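You operate a simulated robot arm through the tools that you are given. There is no shell and no other tool.

Carry out the task below with a simulated robot arm. There is one attempt and no reset: what you move stays moved.

TASK
Pull up the nuts at P5 and P6, then dab each with paint.
Fine: up to the mark with the red wrench; wrench and marker are laid on the bench; leave the other ports as they are.

The check looks at the end state, three seconds after you hand in, the way a careful person would. Anything else that was tipped, shoved, dropped, spilled or broken makes it a failure.

THE ROBOT
A 6-joint arm with a three-finger gripper, fixed in place. Base frame: the origin is at the foot of the arm, x ahead of it, y to its left, z up; the work surface is at about z = 78.2. Readings come in cm, degrees, newtons and seconds.
Its first joint turns from -166.0 to 166.0 degrees. Payload 4.89 kg.
The tool frame sits at the grasp point between the pads (the TCP): z along the fingers, y along the line on which they close. The tips reach 3 cm beyond it. The gripper opens to 16.4 cm. The gripper's body begins 12.5 cm behind the TCP.
Orientation is that of the tool frame in the base frame, as a unit quaternion [x, y, z, w]. With the fingers straight down and closing along the base's y, the tool's x points along the base's -x, its y along +y and its z along -z.

THE INTERFACE
- The arm moves only by the tool nudge_tool. Its argument "targets" is a list of rows, each a list of 3 entries, a list of its own where there are three numbers: the shift along the tool's x, y, z in units of 150 mm (1.0 is 150 mm), then the turn, a rotation vector about the tool's x, y, z in units of 120 degrees (1.0 is 120 degrees), then the closure, from 0 (fully open) to 1 (shut). In form: [[[x, y, z], [ax, ay, az], hand], ...]. A call has 1 to 20 rows; each row is the pose to reach, as a shift and turn from the pose commanded when the call began, along the tool's axes at that moment. A call with a number of a shift or a turn outside -1 to 1 is refused whole. A row lasts 0.2 s, in which the tool goes at most 5 cm and 8.6 degrees; a call with a longer step from one row to the next is refused whole, and so is a gripper value outside its range. A pose out of reach is approached as far as the arm can. The call stops where the force on the tool passes 40 N (or 10 N more than at its start, if that is more) or the arm is blocked; 0.2 s more then pass. Each finger travels about 10.8 cm/s and halts on what it meets, pressing with about 43 N; the grip force reading is that of the motor and also rises with nothing between the fingers. The clock runs only during rows and for 0.2 s after the last one: add rows that repeat a pose to give the fingers time. The reply holds the time, the measured pose of the TCP, the force on the tool along the base axes, the opening and the grip force, in the units named above and with some noise, with the torque about the TCP (base axes, N m) and any sound that the robot's microphone picked up.
- Cameras (640 x 400 px; columns grow to the right, rows downward): "scene" is fixed at [4.54, -64.67, 153.37]; the picture's right is [0.33, -0.94, 0.00], its down [-0.77, -0.27, -0.57] and it looks along [0.54, 0.19, -0.82] (base axes); focal length 295 px, centre (320, 200). "wrist" rides on the gripper at [7.6, -0.2, -15.2] in the tool frame; the picture's right is [0.02, 1.00, 0.00], its down [-0.88, 0.02, -0.47] and it looks along [-0.47, 0.01, 0.88] (tool axes); focal length 247 px, centre (320, 200).
- get_image(camera): a new picture of that camera. It takes no simulated time.
- move_column(by): slides the trunk up (or, below 0, down) by that many cm; the arm rides with it, the base frame stays. It gives what a move gives, with no picture.
- probe_pixels(camera, pixels): for up to 12 pixels [column, row] of the newest picture of that camera ("zoom" is the newest enlarged one), the place [x, y, z] in the base frame of the surface seen there, good to about 0.3 cm, but the place of the scene camera against the robot may be out by one fixed shift of up to 1.2 cm in any direction. It takes no simulated time.
- close_up(camera, box): a new picture of the part [left, top, right, bottom] of that camera's present view, enlarged. It takes no simulated time.
- sign_off(): hands the job in; it is judged then, once.

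Unless the task says otherwise, let go and move clear before handing in.

The tools are called after "Request:" as name(argument=value, ...) on one line, values as JSON. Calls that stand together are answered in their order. nudge_tool: Moves the arm, as the interface text tells. Its arguments: {"type":"object","properties":{"targets":{"type":"array","items":{"type":"array"}}},"required":["targets"]} The other tools are called the same way: move_column (by) slides the trunk up or down; get_image (camera) takes a picture; probe_pixels (camera, pixels) gives the place of the surface under pixels of a picture; close_up (camera, box) takes an enlarged picture of a part of a camera's view; sign_off () hands the job in.

At the start:

```text
clock: 0.0
tcp_pos: [61.88, -38.25, 110.53]
tcp_rot: [-0.001, 1.0, 0.0, 0.0]
force: [-0.5, 0.0, -0.3]
torque: [0.0, 0.04, -0.02]
width: 16.39
finger_force: 0.0
trunk travel left (down, up): [-17.5, 21.5]
```

scene: 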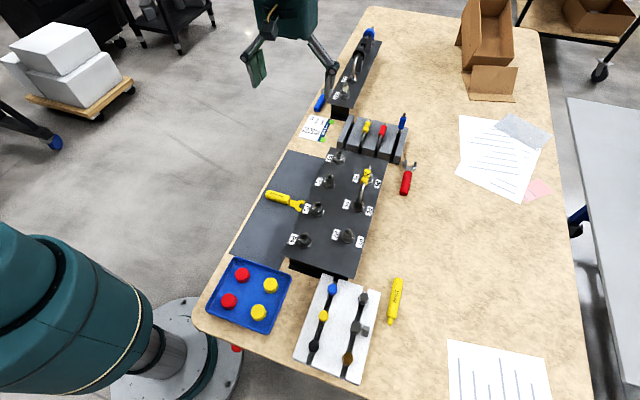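
wrist: 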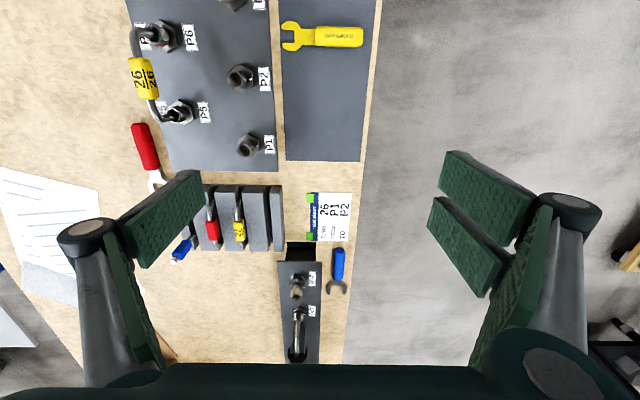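

The scene shows a dark port plate with nuts around pixels (300-370, 155-245), a red-handled wrench near (406,180) and a yellow marker near (395,300). I'll take enlarged pictures to read the labels and details.

Request:
close_up(camera="scene", box=[270, 130, 430, 280])

Request:
close_up(camera="wrist", box=[100, 0, 380, 180])

Request:
close_up(camera="scene", box=[290, 90, 430, 200])

Request:
close_up(camera="scene", box=[200, 240, 420, 390])

Request:
close_up(camera="wrist", box=[120, 110, 360, 270])

```text
2.67 times, centred on (350, 205) of scene
```

zoom: 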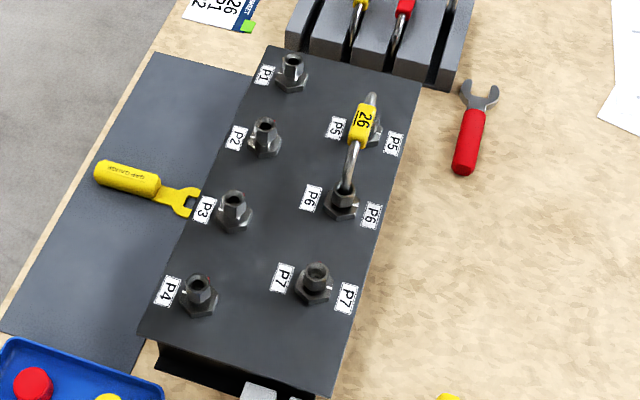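

```text
2.22 times, centred on (240, 90) of wrist
```

zoom: 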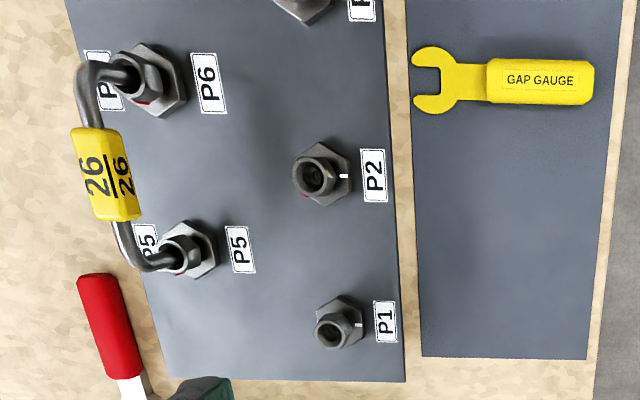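

```text
3.64 times, centred on (360, 145) of scene
```

zoom: 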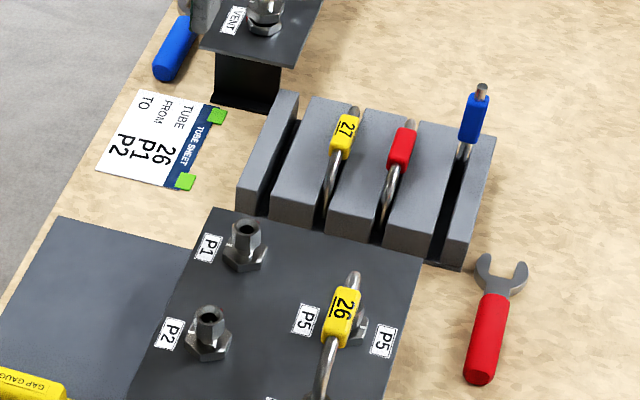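

```text
2.67 times, centred on (310, 315) of scene
```

zoom: 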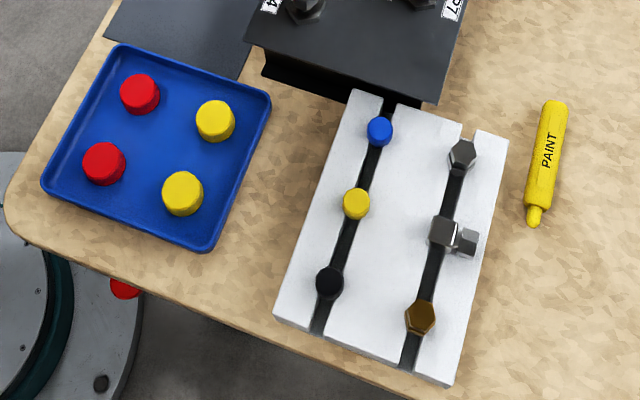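

```text
2.50 times, centred on (240, 190) of wrist
```

zoom: 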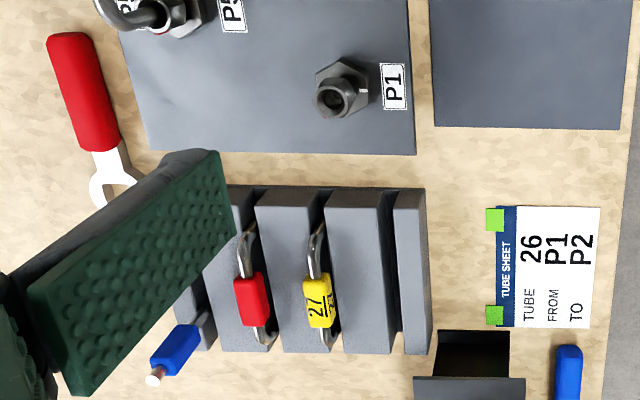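

The tube 26 joins P5 and P6, with red ticks on the nuts; the red wrench lies right of the plate at scene (406,180), and the paint marker at (395,300). I'll measure where things are.

Request:
get_image(camera="scene")

Request:
get_image(camera="wrist")

Request:
probe_pixels(camera="scene", pixels=[[404, 192], [407, 176], [408, 166], [400, 282], [395, 300], [390, 322], [363, 180], [356, 206], [380, 152], [330, 280], [392, 230], [346, 236]])

Request:
probe_pixels(camera="wrist", pixels=[[165, 36], [180, 113], [143, 78], [240, 75], [248, 145], [138, 127], [150, 160], [155, 178], [215, 100], [260, 160], [225, 190], [100, 140]])

```text
taken
```

scene: 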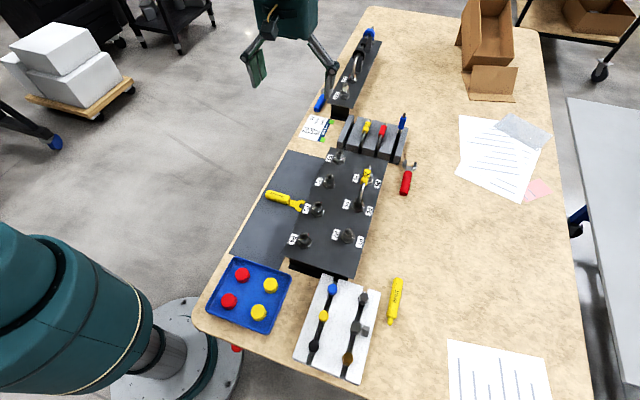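

```text
taken
```

wrist: 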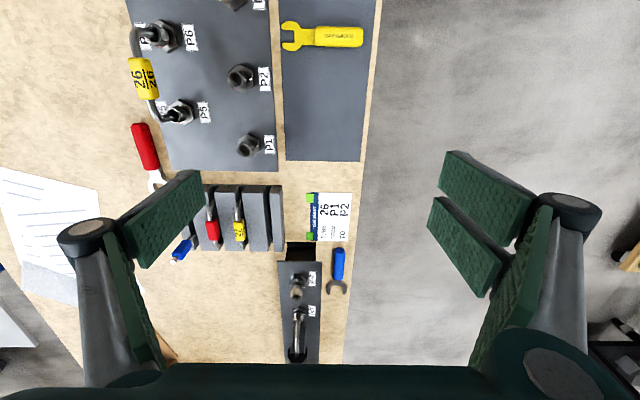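

```text
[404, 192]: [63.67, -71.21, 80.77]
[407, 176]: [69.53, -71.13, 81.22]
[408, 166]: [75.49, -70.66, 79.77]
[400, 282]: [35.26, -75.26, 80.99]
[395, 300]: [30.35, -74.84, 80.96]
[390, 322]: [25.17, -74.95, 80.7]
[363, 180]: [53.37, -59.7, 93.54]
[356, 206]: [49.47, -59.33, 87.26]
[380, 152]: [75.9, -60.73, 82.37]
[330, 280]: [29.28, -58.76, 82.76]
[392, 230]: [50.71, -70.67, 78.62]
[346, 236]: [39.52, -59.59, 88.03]
```

```text
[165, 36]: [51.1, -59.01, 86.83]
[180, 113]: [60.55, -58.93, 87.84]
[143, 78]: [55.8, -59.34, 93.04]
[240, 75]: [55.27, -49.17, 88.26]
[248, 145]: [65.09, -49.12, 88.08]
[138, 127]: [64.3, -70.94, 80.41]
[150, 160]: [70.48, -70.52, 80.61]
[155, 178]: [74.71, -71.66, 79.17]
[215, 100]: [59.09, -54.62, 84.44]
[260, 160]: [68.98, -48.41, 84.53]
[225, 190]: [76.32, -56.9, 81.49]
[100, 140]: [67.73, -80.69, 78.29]
```

The plate top is at z≈84.4 with P5 near (60.5,-59) and P6 near (51,-59); tube 26 bridges at z≈93. The wrench lies along x from 62 to 76 at y≈-71. I'll move the hand over the P5/P6 nuts at a safe height to inspect the marks.

Request:
nudge_tool(targets=[[[0.1, -0.25, 0], [0, 0, 0], 0], [[0.2, -0.5, 0], [0, 0, 0], 0], [[0.3, -0.75, 0], [0, 0, 0], 0], [[0.4, -1.0, 0.1], [0, 0, 0], 0], [[0.4, -1.0, 0.2], [0, 0, 0], 0]])

```text
clock: 1.2
tcp_pos: [55.99, -53.49, 107.7]
tcp_rot: [0.0, 1.0, 0.0, 0.0]
force: [-1.1, -0.4, 0.0]
torque: [0.03, -0.07, 0.03]
width: 16.39
finger_force: 0.1
trunk travel left (down, up): [-17.5, 21.5]
```

Request:
nudge_tool(targets=[[[0, -0.2, 0.1], [0, 0, 0], 0], [[0, -0.4, 0.15], [0, 0, 0], 0], [[0, -0.4, 0.15], [0, 0, 0], 0]])

Request:
get_image(camera="wrist")

Request:
close_up(camera="wrist", box=[220, 100, 420, 300])

```text
clock: 2.0
tcp_pos: [56.33, -59.52, 105.34]
tcp_rot: [-0.001, 1.0, 0.0, 0.0]
force: [0.2, 0.3, -0.5]
torque: [0.04, 0.07, 0.0]
width: 16.38
finger_force: 0.0
trunk travel left (down, up): [-17.5, 21.5]
```

```text
taken
```

wrist: 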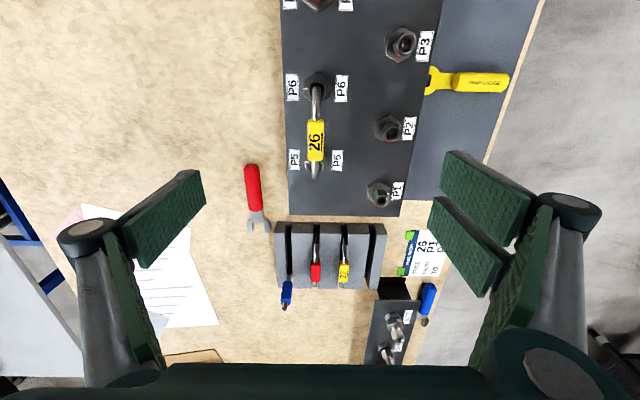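

```text
2.00 times, centred on (320, 200) of wrist
```

zoom: 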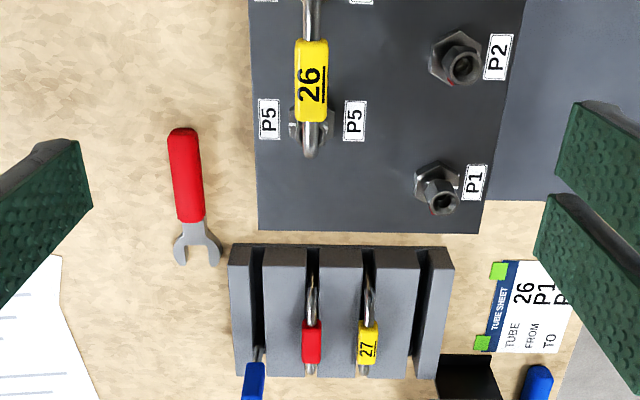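

The tube hides the nuts from straight above. I'll enlarge the P5 and P6 areas in this view and then look from other sides.

Request:
close_up(camera="wrist", box=[280, 60, 360, 120])

Request:
close_up(camera="wrist", box=[280, 130, 360, 190])

Request:
close_up(camera="wrist", box=[360, 10, 440, 70])

Request:
close_up(camera="wrist", box=[235, 150, 285, 240])

Request:
close_up(camera="scene", box=[335, 160, 395, 250])

```text
6.67 times, centred on (320, 90) of wrist
```

zoom: 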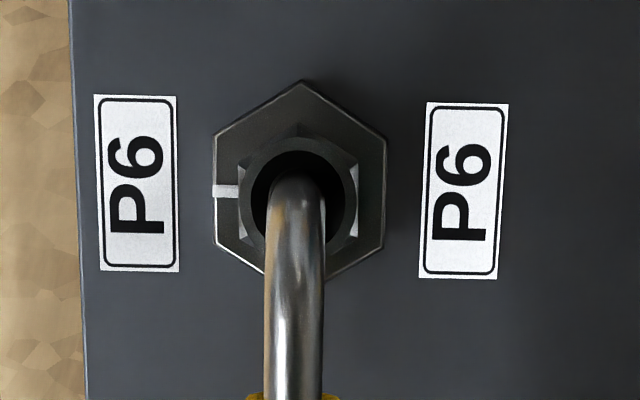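

```text
6.67 times, centred on (320, 160) of wrist
```

zoom: 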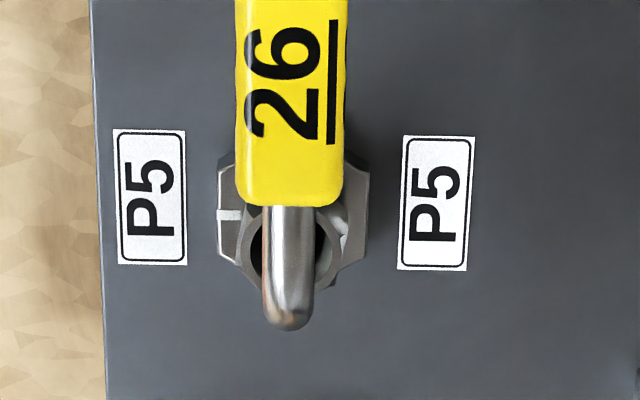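

```text
6.67 times, centred on (400, 40) of wrist
```

zoom: 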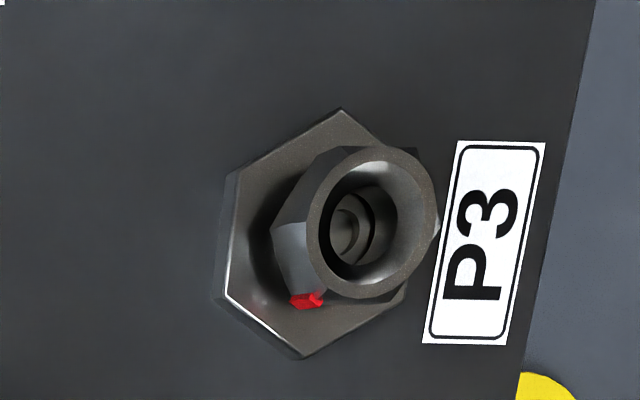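

```text
4.44 times, centred on (260, 195) of wrist
```

zoom: 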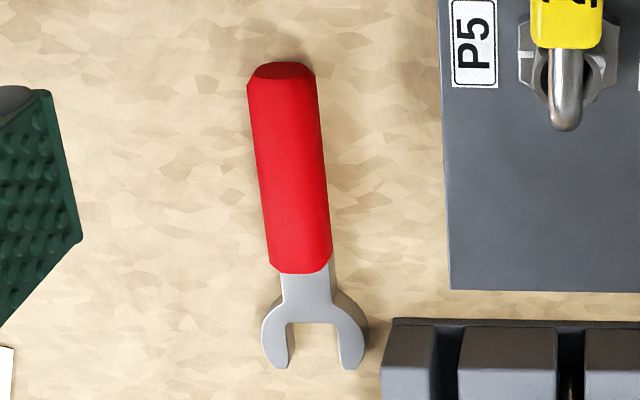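

```text
4.44 times, centred on (365, 205) of scene
```

zoom: 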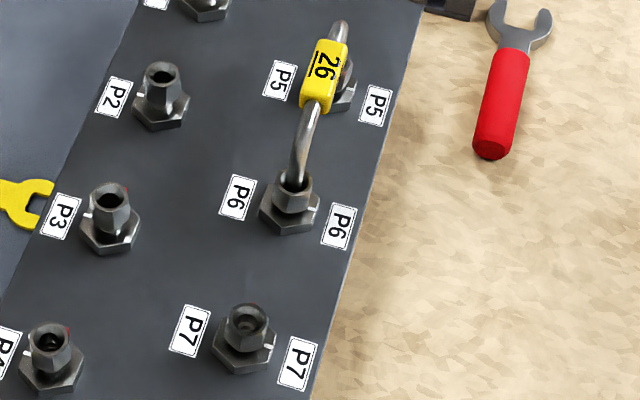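

The hex bases carry a white line on the -y side for P5/P6 and each nut seems to carry a red tick. I'll zoom tightly with the scene camera on each port to find the ticks.

Request:
close_up(camera="scene", box=[346, 192, 370, 216])

Request:
close_up(camera="scene", box=[356, 165, 384, 190])

Request:
close_up(camera="scene", box=[332, 222, 362, 250])

Request:
close_up(camera="scene", box=[290, 225, 320, 255])

```text
16.00 times, centred on (358, 204) of scene
```

zoom: 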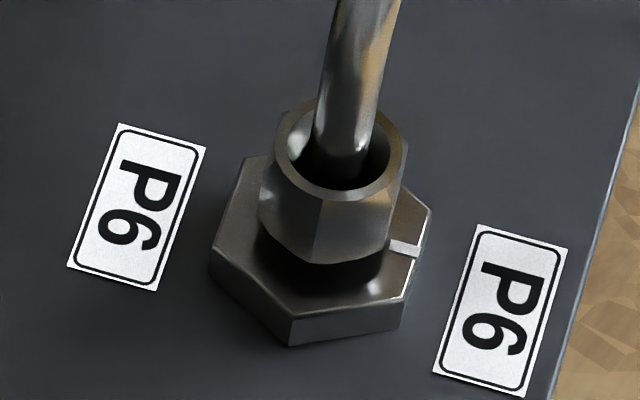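

```text
16.00 times, centred on (370, 178) of scene
```

zoom: 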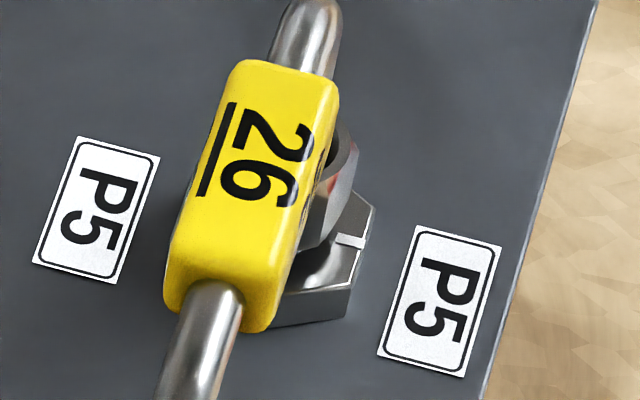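

```text
14.29 times, centred on (347, 236) of scene
```

zoom: 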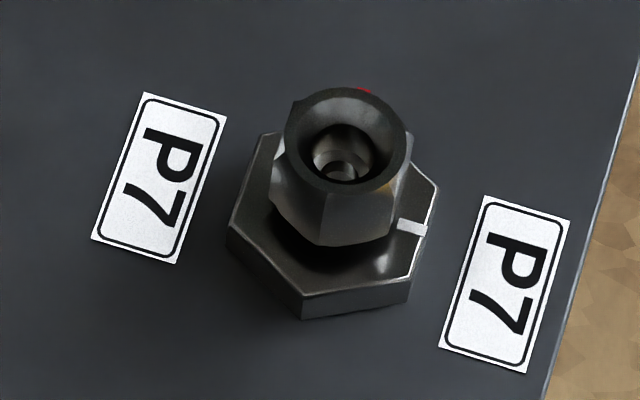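

```text
13.33 times, centred on (305, 240) of scene
```

zoom: 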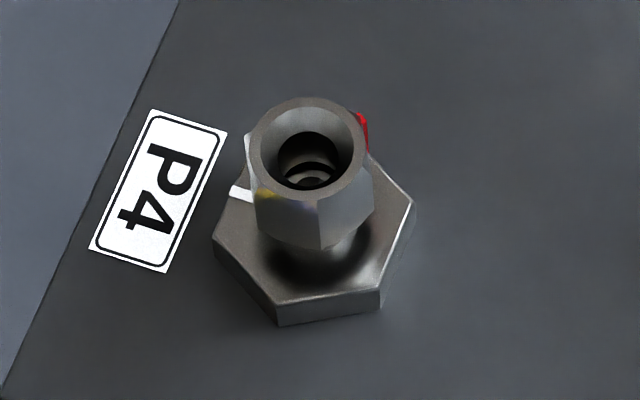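

P5's red tick shows faintly on its -y face near zoom (335,185), while P6's is hidden on the far side. I'll turn the hand -90° about its axis so the camera looks from the -y side.

Request:
nudge_tool(targets=[[[0, 0, 0], [0, 0, -0.0682], 0], [[0, 0, 0], [0, 0, -0.1364], 0], [[0, 0, 0], [0, 0, -0.2045], 0], [[0, 0, 0], [0, 0, -0.2727], 0], [[0, 0, 0], [0, 0, -0.3409], 0], [[0, 0, 0], [0, 0, -0.4091], 0], [[0, 0, 0], [0, 0, -0.4773], 0], [[0, 0, 0], [0, 0, -0.5455], 0], [[0, 0, 0], [0, 0, -0.6136], 0], [[0, 0, 0], [0, 0, -0.6818], 0], [[0, 0, 0], [0, 0, -0.75], 0], [[0, 0, 0], [0, 0, -0.75], 0]])

Request:
get_image(camera="wrist")

Request:
get_image(camera="scene")

```text
clock: 4.6
tcp_pos: [55.94, -59.25, 105.42]
tcp_rot: [0.708, -0.707, -0.001, -0.001]
force: [0.3, 0.9, -0.7]
torque: [0.02, 0.02, -0.01]
width: 16.39
finger_force: 0.1
trunk travel left (down, up): [-17.5, 21.5]
```

```text
taken
```

wrist: 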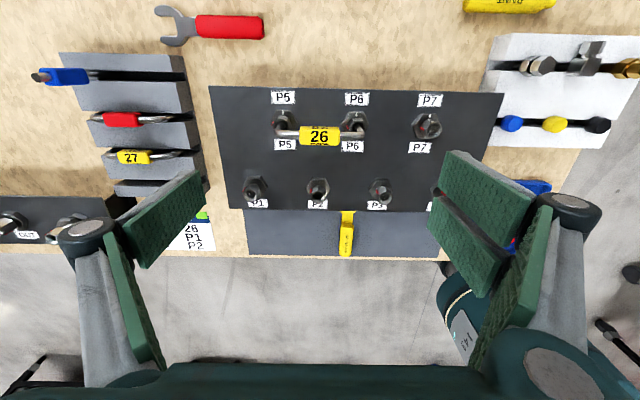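

```text
taken
```

scene: 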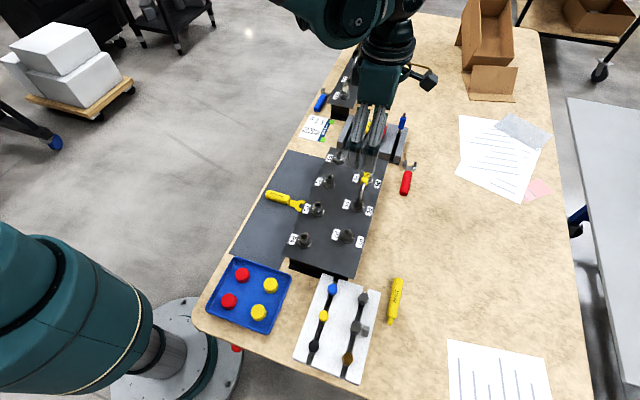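

The wrist view now looks from the -y side, with P5 at (285,125) and P6 at (355,122). I'll enlarge both ports and the wrench and marker.

Request:
close_up(camera="wrist", box=[262, 85, 312, 155])

Request:
close_up(camera="wrist", box=[330, 85, 380, 155])

Request:
close_up(camera="wrist", box=[140, 0, 280, 60])

Request:
close_up(camera="wrist", box=[400, 85, 460, 155])

```text
5.71 times, centred on (287, 120) of wrist
```

zoom: 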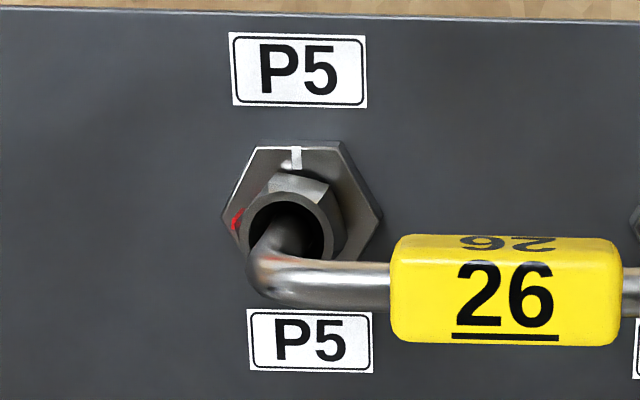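

```text
5.71 times, centred on (355, 120) of wrist
```

zoom: 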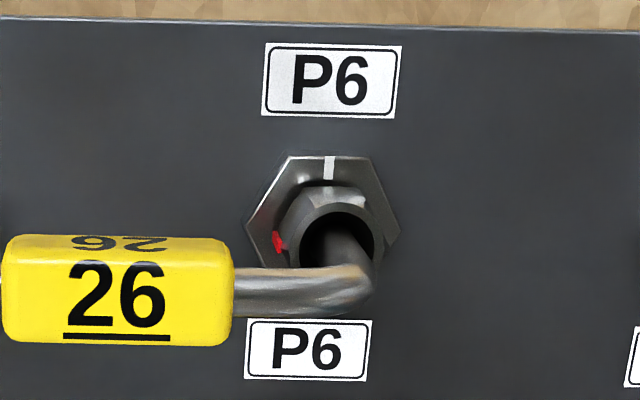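

```text
4.57 times, centred on (210, 30) of wrist
```

zoom: 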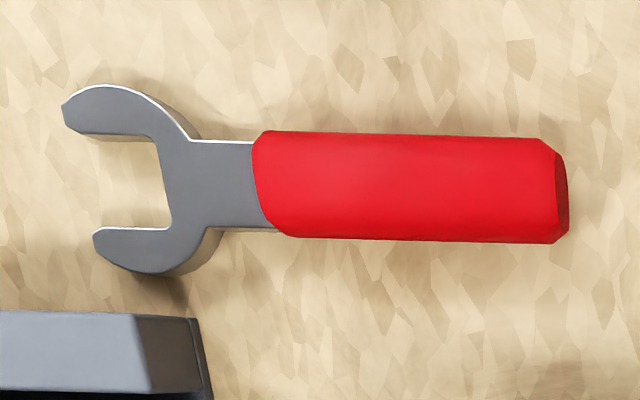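

```text
5.71 times, centred on (430, 120) of wrist
```

zoom: 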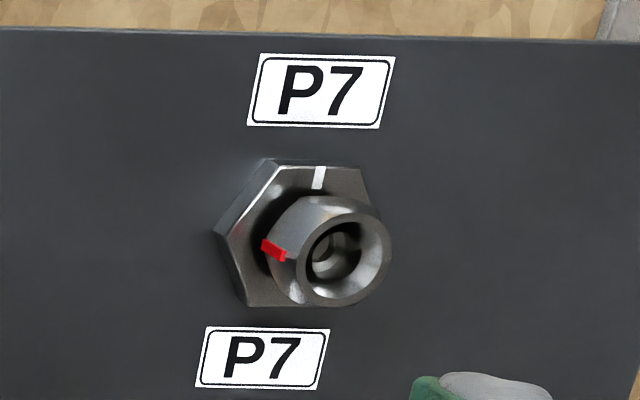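

From above (left = +X, up = -Y) each red tick is about 75–90° counter‑clockwise of the white line (P5 tick at zoom (237,220), P6 tick at (277,240)), so each nut needs a clockwise turn. I'll zoom tighter to measure geometry, beginning with P6.

Request:
close_up(camera="wrist", box=[342, 102, 370, 130])

Request:
probe_pixels(camera="zoom", pixels=[[320, 60], [320, 120], [320, 180], [280, 250], [380, 250], [160, 240], [120, 320], [450, 200], [560, 100], [470, 330], [240, 200], [400, 130]])

```text
14.29 times, centred on (356, 116) of wrist
```

zoom: 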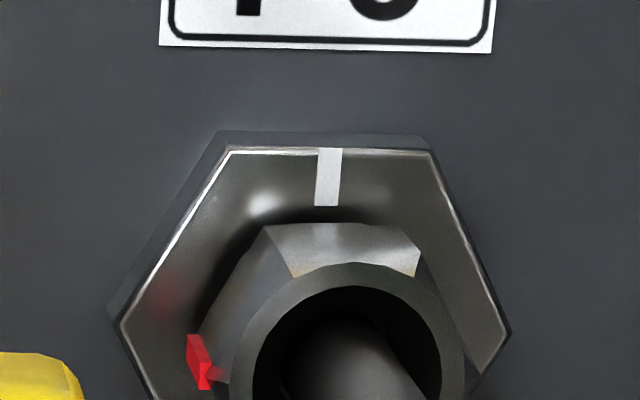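

```text
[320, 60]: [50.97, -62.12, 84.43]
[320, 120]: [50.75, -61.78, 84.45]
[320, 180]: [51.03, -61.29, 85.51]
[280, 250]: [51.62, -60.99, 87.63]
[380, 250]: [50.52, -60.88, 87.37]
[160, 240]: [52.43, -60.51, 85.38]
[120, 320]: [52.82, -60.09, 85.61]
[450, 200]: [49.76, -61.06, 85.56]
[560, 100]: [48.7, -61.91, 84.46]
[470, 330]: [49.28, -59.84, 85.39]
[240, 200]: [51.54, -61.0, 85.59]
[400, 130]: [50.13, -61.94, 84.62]
```

The hex base top is at z≈85.5, the plate at 84.4. I'll re-centre the enlarged view on the whole nut at P6 and P5.

Request:
close_up(camera="wrist", box=[338, 106, 374, 142])

Request:
probe_pixels(camera="zoom", pixels=[[330, 80], [330, 125], [330, 155], [255, 225], [405, 225], [290, 180], [370, 180], [235, 215], [420, 200], [330, 250], [225, 165], [440, 270]])

Request:
close_up(camera="wrist", box=[268, 106, 304, 142])

Request:
probe_pixels(camera="zoom", pixels=[[330, 80], [330, 125], [330, 155], [255, 225], [405, 225], [290, 180], [370, 180], [235, 215], [420, 200], [330, 250], [225, 165], [440, 270]])

```text
11.11 times, centred on (356, 124) of wrist
```

zoom: 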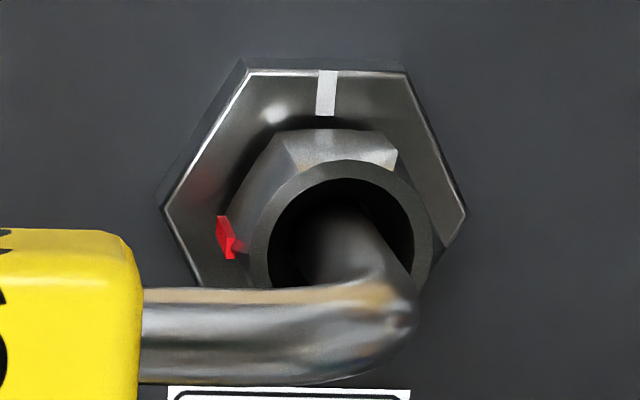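

```text
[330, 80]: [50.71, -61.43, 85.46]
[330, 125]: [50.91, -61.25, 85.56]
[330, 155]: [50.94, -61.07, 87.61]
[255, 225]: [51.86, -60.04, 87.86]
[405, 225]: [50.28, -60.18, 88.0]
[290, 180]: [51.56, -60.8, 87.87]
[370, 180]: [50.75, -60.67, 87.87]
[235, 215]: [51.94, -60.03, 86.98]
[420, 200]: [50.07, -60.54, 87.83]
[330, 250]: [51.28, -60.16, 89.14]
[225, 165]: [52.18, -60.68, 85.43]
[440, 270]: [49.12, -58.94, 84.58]
```

```text
11.11 times, centred on (286, 124) of wrist
```

zoom: 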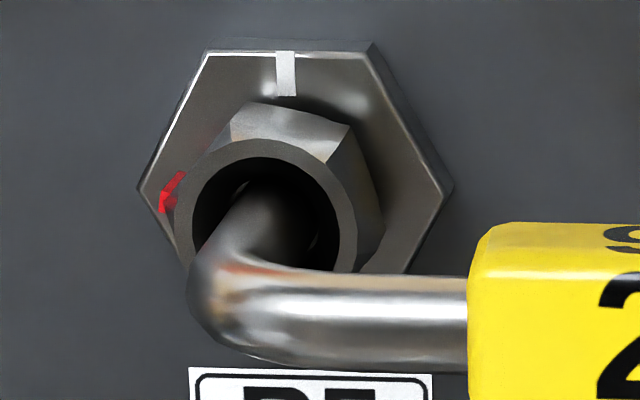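

```text
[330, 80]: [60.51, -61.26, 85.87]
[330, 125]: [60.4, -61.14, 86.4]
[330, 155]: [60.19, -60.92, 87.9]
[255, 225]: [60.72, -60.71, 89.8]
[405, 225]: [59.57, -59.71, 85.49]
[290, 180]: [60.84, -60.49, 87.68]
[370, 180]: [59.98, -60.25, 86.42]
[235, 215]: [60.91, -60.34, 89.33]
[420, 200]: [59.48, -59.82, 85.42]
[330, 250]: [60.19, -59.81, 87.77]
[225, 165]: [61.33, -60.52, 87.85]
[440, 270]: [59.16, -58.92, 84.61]
```

The nuts span roughly z 86–88.5; I need exact sizes to see how the red wrench's jaw compares. I'll zoom in on the wrench and probe its edges.

Request:
close_up(camera="wrist", box=[145, 0, 275, 60])

Request:
probe_pixels(camera="zoom", pixels=[[60, 120], [100, 125], [160, 190], [100, 245], [90, 260], [215, 190], [260, 150], [270, 240], [400, 145], [400, 190], [400, 250], [570, 200]])

Request:
close_up(camera="scene", box=[390, 150, 426, 204])

Request:
probe_pixels(camera="zoom", pixels=[[290, 20], [330, 90], [345, 30], [240, 360], [260, 375], [290, 260], [250, 250], [330, 260], [320, 140], [300, 380], [280, 60], [350, 60]])

```text
4.92 times, centred on (210, 30) of wrist
```

zoom: 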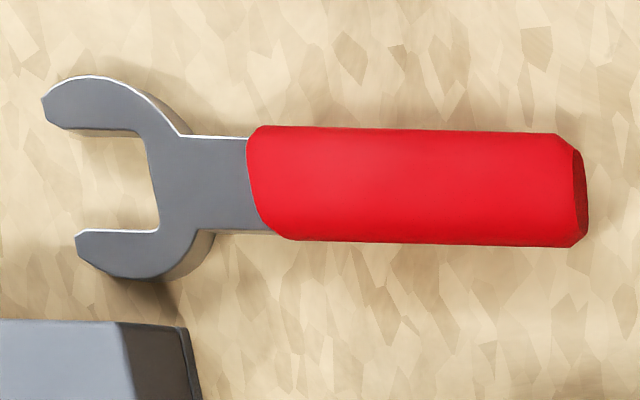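

```text
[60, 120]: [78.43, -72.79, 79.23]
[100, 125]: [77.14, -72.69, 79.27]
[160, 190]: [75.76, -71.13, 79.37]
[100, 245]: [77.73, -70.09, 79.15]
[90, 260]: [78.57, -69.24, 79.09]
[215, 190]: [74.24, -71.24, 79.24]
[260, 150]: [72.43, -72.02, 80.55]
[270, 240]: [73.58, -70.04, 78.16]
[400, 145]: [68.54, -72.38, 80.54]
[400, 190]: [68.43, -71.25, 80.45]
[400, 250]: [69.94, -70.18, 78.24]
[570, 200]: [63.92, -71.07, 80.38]
```

```text
7.41 times, centred on (408, 177) of scene
```

zoom: 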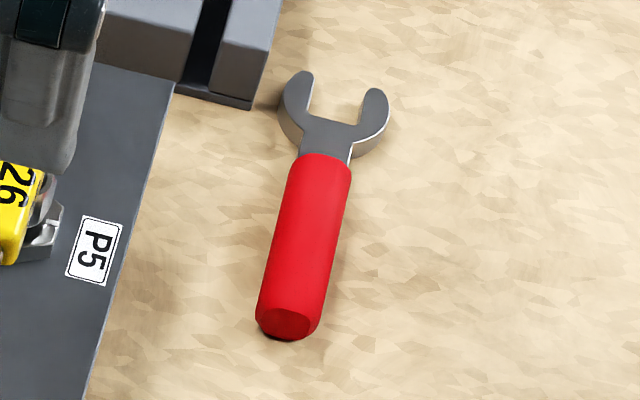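

```text
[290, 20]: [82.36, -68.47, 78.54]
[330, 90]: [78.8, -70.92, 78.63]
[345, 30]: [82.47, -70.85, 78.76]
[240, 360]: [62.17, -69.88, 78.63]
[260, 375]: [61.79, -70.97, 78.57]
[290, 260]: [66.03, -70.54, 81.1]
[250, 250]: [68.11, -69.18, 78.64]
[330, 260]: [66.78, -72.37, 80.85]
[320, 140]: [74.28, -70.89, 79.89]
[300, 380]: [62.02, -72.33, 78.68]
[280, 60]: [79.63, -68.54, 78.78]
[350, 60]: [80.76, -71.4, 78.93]
```

The wrench handle spans x≈63.5–72.4 at y≈-71.3, top z≈80.5, with a ≈2.3 cm jaw that matches the nuts. I'll turn the hand back so tool x points along the handle and go above the handle's end near (65.3,-71.3), with the fingers narrowed to about 5 cm so they clear the plate's edge.

Request:
nudge_tool(targets=[[[0.0727, -0.057, 0], [0, 0, 0.0682], 0.1], [[0.1455, -0.114, 0], [0, 0, 0.1364], 0.2], [[0.218, -0.171, 0], [0, 0, 0.2045], 0.3], [[0.291, -0.228, 0], [0, 0, 0.2727], 0.4], [[0.364, -0.285, 0], [0, 0, 0.3409], 0.5], [[0.436, -0.342, 0], [0, 0, 0.4091], 0.6], [[0.509, -0.399, 0], [0, 0, 0.4773], 0.65], [[0.582, -0.456, 0], [0, 0, 0.5455], 0.65], [[0.655, -0.513, 0], [0, 0, 0.6136], 0.65], [[0.727, -0.57, 0], [0, 0, 0.6818], 0.65], [[0.8, -0.627, 0], [0, 0, 0.75], 0.65], [[0.8, -0.627, 0.15], [0, 0, 0.75], 0.65], [[0.8, -0.627, 0.3], [0, 0, 0.75], 0.65], [[0.8, -0.627, 0.5], [0, 0, 0.75], 0.65], [[0.8, -0.627, 0.5], [0, 0, 0.75], 0.65]])

Request:
get_image(camera="wrist")

Request:
get_image(camera="scene")

```text
clock: 7.8
tcp_pos: [65.56, -71.42, 97.66]
tcp_rot: [-0.001, 1.0, 0.0, 0.0]
force: [0.4, -0.6, -0.1]
torque: [0.03, 0.01, -0.01]
width: 5.75
finger_force: 0.0
trunk travel left (down, up): [-17.5, 21.5]
```

```text
taken
```

wrist: 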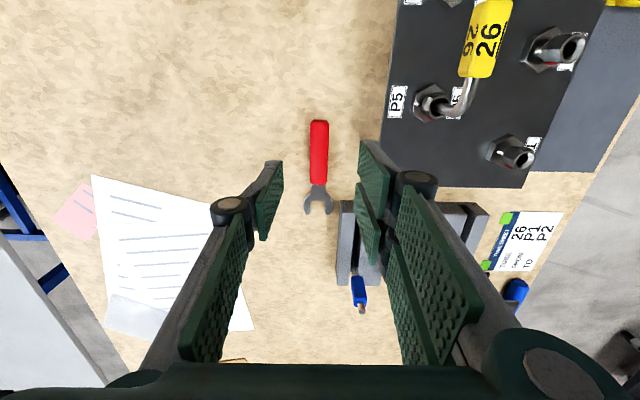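

```text
taken
```

scene: 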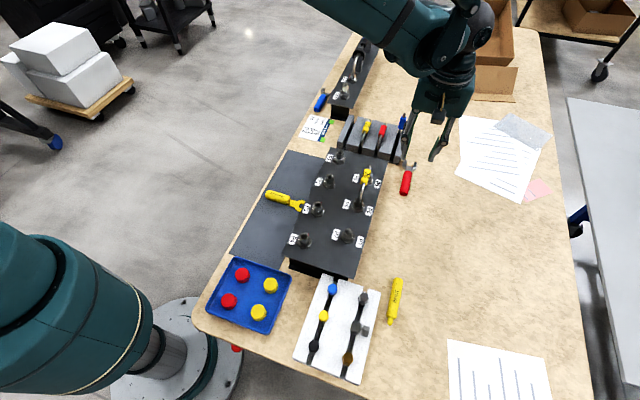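

The fingers (5.75 cm apart) are above the wrench, seen at wrist (318,120)-(318,212). I'll enlarge it and probe its axis.

Request:
close_up(camera="wrist", box=[270, 110, 370, 225])

Request:
probe_pixels(camera="zoom", pixels=[[309, 80], [309, 120], [309, 160], [309, 200], [309, 240], [312, 280], [312, 300], [270, 340], [350, 340], [280, 160], [336, 160], [240, 120]])

Request:
probe_pixels(camera="wrist", pixels=[[312, 150], [318, 150], [325, 150], [318, 125], [318, 140], [318, 165], [318, 178], [318, 190], [308, 208], [330, 208], [309, 195], [328, 195]])

```text
3.48 times, centred on (320, 168) of wrist
```

zoom: 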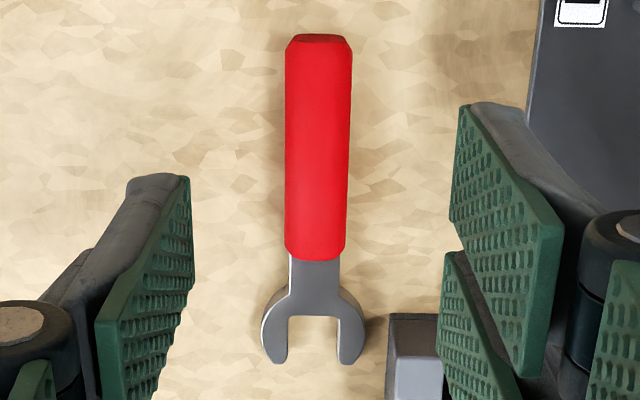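

```text
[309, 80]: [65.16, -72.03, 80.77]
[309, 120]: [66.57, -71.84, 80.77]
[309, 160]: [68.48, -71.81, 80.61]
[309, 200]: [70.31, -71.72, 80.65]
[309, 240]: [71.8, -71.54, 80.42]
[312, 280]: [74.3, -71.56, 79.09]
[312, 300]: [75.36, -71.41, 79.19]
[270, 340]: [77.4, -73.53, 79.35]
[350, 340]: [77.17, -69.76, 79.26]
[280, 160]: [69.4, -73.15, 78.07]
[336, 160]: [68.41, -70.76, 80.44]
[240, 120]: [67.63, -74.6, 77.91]
```

```text
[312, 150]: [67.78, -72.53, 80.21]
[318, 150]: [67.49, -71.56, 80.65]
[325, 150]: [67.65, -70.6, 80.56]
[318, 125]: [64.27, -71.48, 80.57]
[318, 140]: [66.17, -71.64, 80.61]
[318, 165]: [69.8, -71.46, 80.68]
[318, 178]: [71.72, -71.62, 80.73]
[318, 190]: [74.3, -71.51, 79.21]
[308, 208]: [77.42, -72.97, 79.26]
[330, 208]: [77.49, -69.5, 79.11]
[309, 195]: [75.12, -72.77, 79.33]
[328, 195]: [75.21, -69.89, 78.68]
```

The handle axis runs along X at y≈-71.6 with its top at z≈80.6. I'll descend straight down toward it with a small -y correction.

Request:
nudge_tool(targets=[[[0, -0.01, 0.2], [0, 0, 0], 0.65], [[0, -0.01, 0.4], [0, 0, 0], 0.65], [[0, -0.01, 0.6], [0, 0, 0], 0.65], [[0, -0.01, 0.8], [0, 0, 0], 0.65], [[0, -0.01, 0.9], [0, 0, 0], 0.65], [[0, -0.01, 0.9], [0, 0, 0], 0.65]])

Request:
get_image(camera="wrist")

Request:
close_up(camera="scene", box=[380, 140, 440, 210])

```text
clock: 9.2
tcp_pos: [65.2, -71.37, 84.29]
tcp_rot: [0.0, 1.0, 0.0, 0.0]
force: [0.1, -0.2, -0.1]
torque: [0.03, -0.01, -0.02]
width: 5.77
finger_force: 0.1
trunk travel left (down, up): [-17.5, 21.5]
```

```text
taken
```

wrist: 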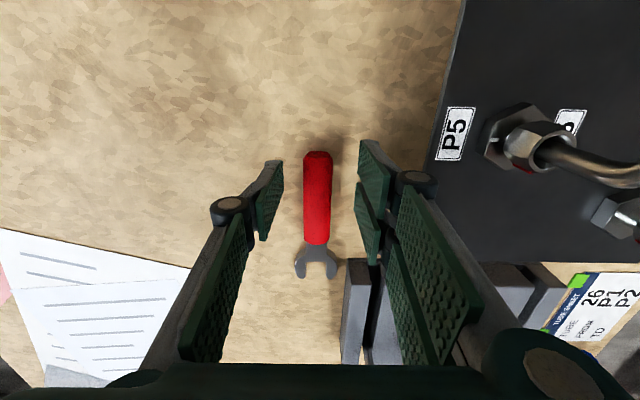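

```text
5.71 times, centred on (410, 175) of scene
```

zoom: 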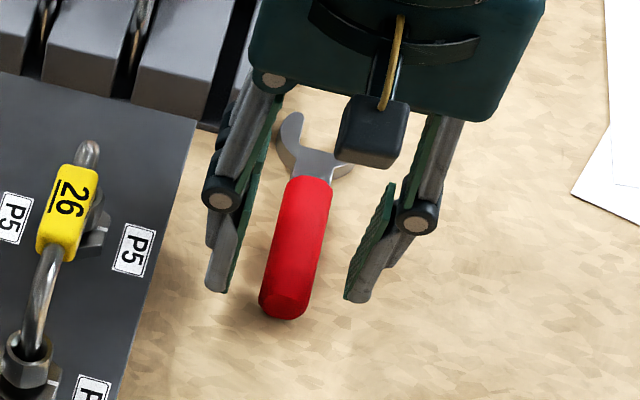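

The fingers straddle the handle (column ~317 against the finger midpoint ~320) with TCP at z=84.3. I'll lower 2.7 cm with a slight -y shift and close slowly.

Request:
nudge_tool(targets=[[[0, -0.013, 0.09], [0, 0, 0], 0.65], [[0, -0.013, 0.18], [0, 0, 0], 0.65], [[0, -0.013, 0.18], [0, 0, 0], 0.72], [[0, -0.013, 0.18], [0, 0, 0], 0.8], [[0, -0.013, 0.18], [0, 0, 0], 0.88], [[0, -0.013, 0.18], [0, 0, 0], 1.0], [[0, -0.013, 0.18], [0, 0, 0], 1.0], [[0, -0.013, 0.18], [0, 0, 0], 1.0]])

Request:
get_image(camera="wrist")

Request:
close_up(camera="wrist", box=[470, 80, 610, 200])

```text
clock: 11.0
tcp_pos: [65.21, -71.43, 81.67]
tcp_rot: [0.0, 1.0, 0.0, 0.0]
force: [-0.9, -0.3, 0.1]
torque: [0.03, 0.03, 0.02]
width: 2.55
finger_force: 43.1
trunk travel left (down, up): [-17.5, 21.5]
```

```text
taken
```

wrist: 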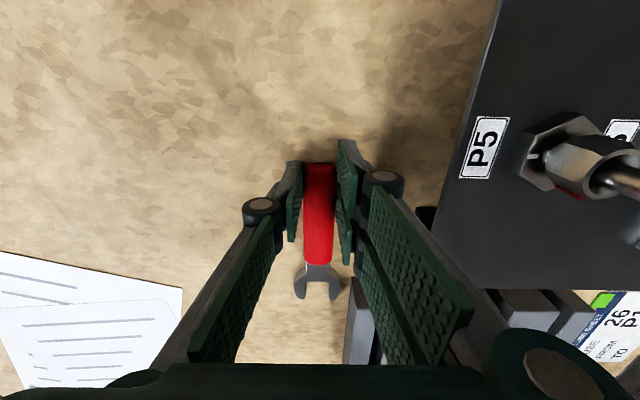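

```text
3.33 times, centred on (540, 140) of wrist
```

zoom: 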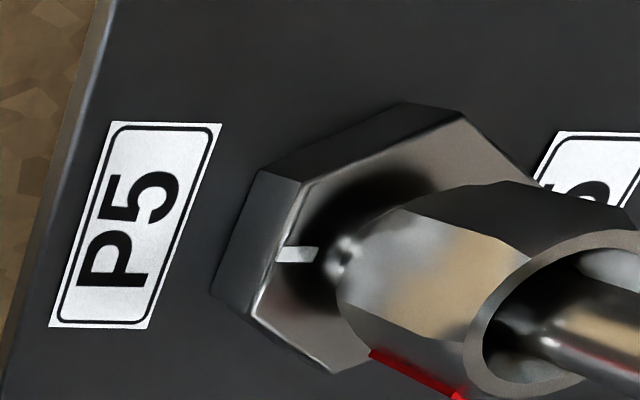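

The handle is gripped (width 2.55 cm, 43 N), and the P5 close-up shows the red tick lies on one corner of the nut. I'll lift the wrench straight up.

Request:
nudge_tool(targets=[[[0, 0, -0.1], [0, 0, 0], 1.0], [[0, 0, -0.25], [0, 0, 0], 1.0], [[0, 0, -0.4], [0, 0, 0], 1.0], [[0, 0, -0.6], [0, 0, 0], 1.0], [[0, 0, -0.8], [0, 0, 0], 1.0], [[0, 0, -1.0], [0, 0, 0], 1.0], [[0, 0, -1.0], [0, 0, 0], 1.0]])

Request:
get_image(camera="wrist")

Request:
close_up(camera="wrist", box=[270, 150, 370, 310])

Request:
get_image(camera="scene")

```text
clock: 12.6
tcp_pos: [65.32, -71.39, 96.74]
tcp_rot: [0.0, 1.0, 0.0, 0.0]
force: [-0.9, 0.0, -0.3]
torque: [-0.02, 0.02, 0.03]
width: 2.52
finger_force: 43.0
trunk travel left (down, up): [-17.5, 21.5]
```

```text
taken
```

wrist: 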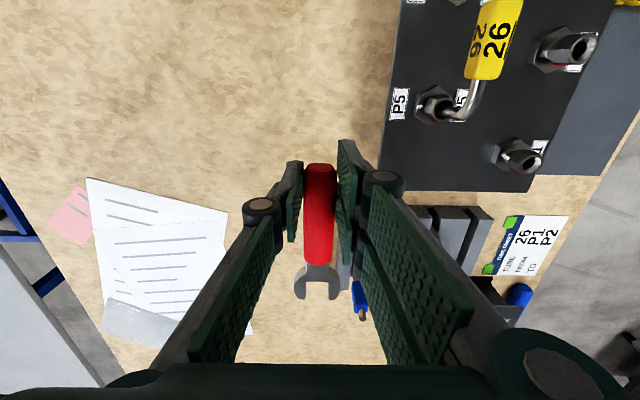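

```text
2.50 times, centred on (320, 230) of wrist
```

zoom: 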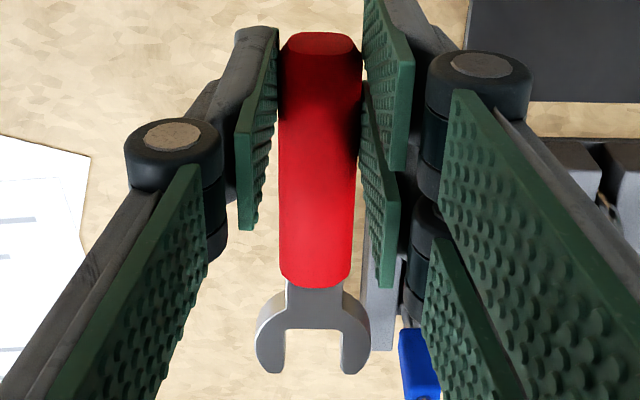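

```text
taken
```

scene: 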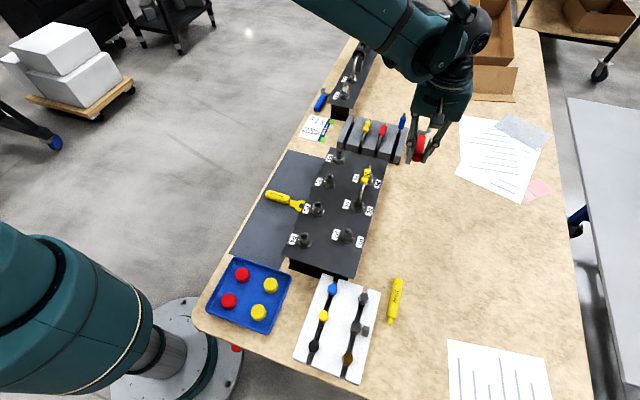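

The wrench is held and lifted; its head shows at zoom (255–370, 290–375). I'll probe its head and handle to get the tool-relative geometry.

Request:
probe_pixels(camera="zoom", pixels=[[320, 60], [318, 120], [316, 200], [315, 265], [315, 300], [315, 320], [270, 330], [355, 330], [272, 355], [355, 355], [300, 300], [332, 300]])

Request:
probe_pixels(camera="wrist", pixels=[[318, 275], [302, 285], [332, 285], [300, 296], [334, 296], [318, 255], [318, 230], [318, 210], [318, 190], [318, 170], [310, 230], [326, 230]])

```text
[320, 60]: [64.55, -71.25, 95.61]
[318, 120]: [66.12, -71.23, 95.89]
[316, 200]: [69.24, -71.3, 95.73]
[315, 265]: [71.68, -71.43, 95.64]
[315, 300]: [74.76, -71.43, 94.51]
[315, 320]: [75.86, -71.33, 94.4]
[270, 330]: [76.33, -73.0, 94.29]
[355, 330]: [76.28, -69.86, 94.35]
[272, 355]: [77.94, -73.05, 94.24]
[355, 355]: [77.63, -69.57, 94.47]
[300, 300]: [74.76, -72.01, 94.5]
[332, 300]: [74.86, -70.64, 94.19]
```

```text
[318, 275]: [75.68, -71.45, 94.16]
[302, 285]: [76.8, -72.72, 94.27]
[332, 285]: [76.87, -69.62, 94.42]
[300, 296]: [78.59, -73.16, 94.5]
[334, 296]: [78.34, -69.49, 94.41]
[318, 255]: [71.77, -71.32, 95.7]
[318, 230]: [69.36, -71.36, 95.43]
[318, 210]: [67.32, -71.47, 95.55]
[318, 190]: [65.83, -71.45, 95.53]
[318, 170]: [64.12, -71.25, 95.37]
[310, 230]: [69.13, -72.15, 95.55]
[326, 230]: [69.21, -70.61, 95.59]
```

In tool terms the jaw's slot bottom is 10.7 cm ahead of the TCP and the head top is 2.4 cm below it, level with TCP's y. I'll raise to z≈103 and swing the wrench round so that its handle points at -60°, backed off 18 cm from the P6 nut.

Request:
nudge_tool(targets=[[[0, 0, -0.2], [0, 0, 0], 1.0], [[0, 0, -0.42], [0, 0, 0], 1.0], [[0.024, -0.019, -0.42], [0, 0, -0.0667], 1.0], [[0.047, -0.037, -0.42], [0, 0, -0.1333], 1.0], [[0.071, -0.056, -0.42], [0, 0, -0.2], 1.0], [[0.094, -0.075, -0.42], [0, 0, -0.2667], 1.0], [[0.118, -0.093, -0.42], [0, 0, -0.3333], 1.0], [[0.141, -0.112, -0.42], [0, 0, -0.4], 1.0], [[0.165, -0.131, -0.42], [0, 0, -0.4667], 1.0], [[0.188, -0.149, -0.42], [0, 0, -0.5333], 1.0], [[0.212, -0.168, -0.42], [0, 0, -0.6], 1.0], [[0.235, -0.187, -0.42], [0, 0, -0.6667], 1.0], [[0.259, -0.205, -0.42], [0, 0, -0.7333], 1.0], [[0.282, -0.224, -0.42], [0, 0, -0.8], 1.0], [[0.306, -0.243, -0.42], [0, 0, -0.8667], 1.0], [[0.329, -0.261, -0.42], [0, 0, -0.9333], 1.0], [[0.353, -0.28, -0.42], [0, 0, -1.0], 1.0], [[0.353, -0.28, -0.42], [0, 0, -1.0], 1.0]])

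Request:
get_image(camera="wrist")

Request:
get_image(camera="scene")

```text
clock: 16.4
tcp_pos: [60.09, -75.8, 102.97]
tcp_rot: [0.865, -0.502, -0.001, 0.001]
force: [0.6, 0.3, -1.6]
torque: [-0.04, -0.04, 0.01]
width: 2.53
finger_force: 43.0
trunk travel left (down, up): [-17.5, 21.5]
```

```text
taken
```

wrist: 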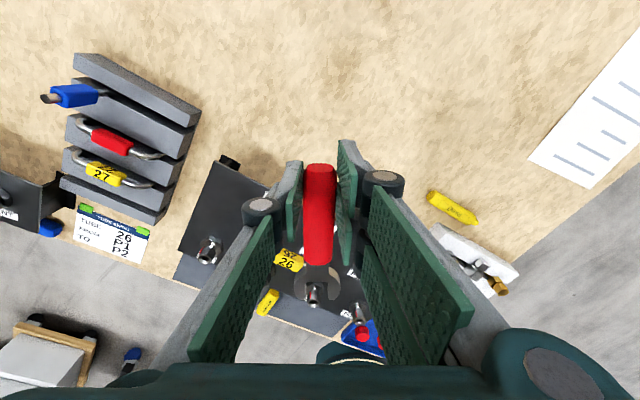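

```text
taken
```

scene: 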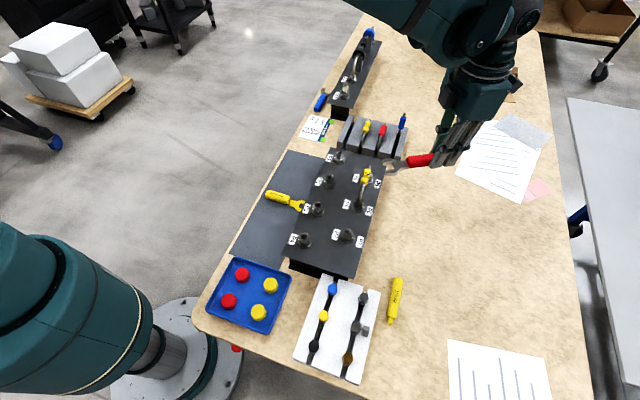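

The wrench now points at P6 with the handle at -60°. I'll zoom the scene camera on the wrench to see its thickness in profile and probe the nut's height.

Request:
close_up(camera="scene", box=[375, 145, 445, 185])

Request:
probe_pixels(camera="zoom", pixels=[[110, 140], [150, 170], [180, 200], [90, 160], [330, 150], [420, 130], [370, 170], [400, 110], [130, 130], [200, 170], [240, 150], [140, 200]])

Request:
close_up(camera="scene", box=[344, 188, 372, 216])

Request:
probe_pixels(camera="zoom", pixels=[[310, 300], [330, 300], [330, 290], [330, 270], [330, 250], [310, 240], [330, 230], [290, 240], [310, 330], [310, 350], [380, 240], [260, 280]])

```text
9.14 times, centred on (410, 165) of scene
```

zoom: 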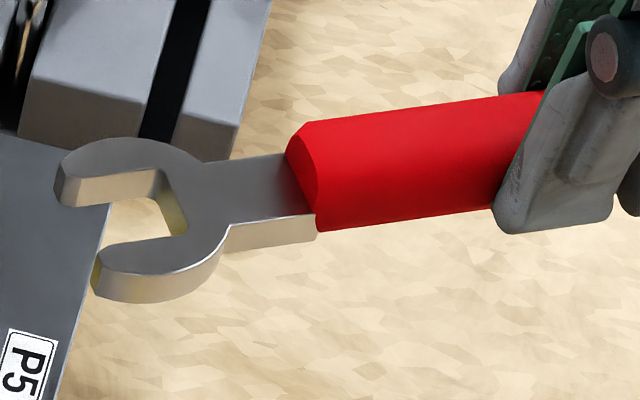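

```text
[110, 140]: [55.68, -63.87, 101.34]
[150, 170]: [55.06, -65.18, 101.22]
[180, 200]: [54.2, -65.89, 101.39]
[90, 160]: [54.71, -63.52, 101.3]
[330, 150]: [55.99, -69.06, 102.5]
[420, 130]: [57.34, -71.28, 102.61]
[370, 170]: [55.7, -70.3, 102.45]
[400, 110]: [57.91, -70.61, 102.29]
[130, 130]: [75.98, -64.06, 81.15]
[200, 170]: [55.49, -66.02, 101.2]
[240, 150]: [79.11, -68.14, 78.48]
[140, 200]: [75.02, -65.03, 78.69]
```

```text
14.29 times, centred on (358, 202) of scene
```

zoom: 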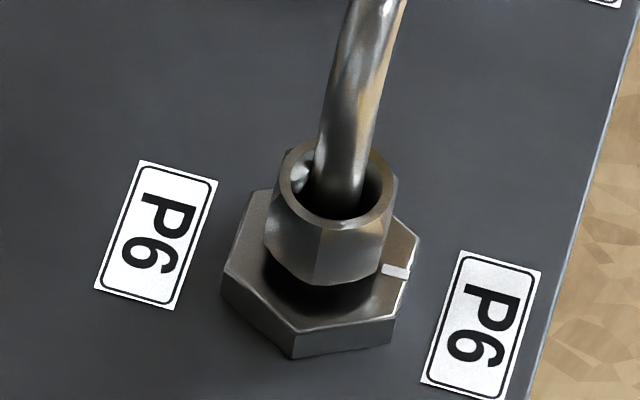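

```text
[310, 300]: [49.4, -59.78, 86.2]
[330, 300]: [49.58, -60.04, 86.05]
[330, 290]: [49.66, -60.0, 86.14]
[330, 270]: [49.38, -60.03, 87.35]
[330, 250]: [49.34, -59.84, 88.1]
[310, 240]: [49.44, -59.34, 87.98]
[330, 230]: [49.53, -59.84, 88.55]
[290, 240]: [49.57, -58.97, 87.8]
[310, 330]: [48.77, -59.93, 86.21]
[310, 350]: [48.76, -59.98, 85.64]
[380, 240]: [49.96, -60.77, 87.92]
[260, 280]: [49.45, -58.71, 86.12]
```

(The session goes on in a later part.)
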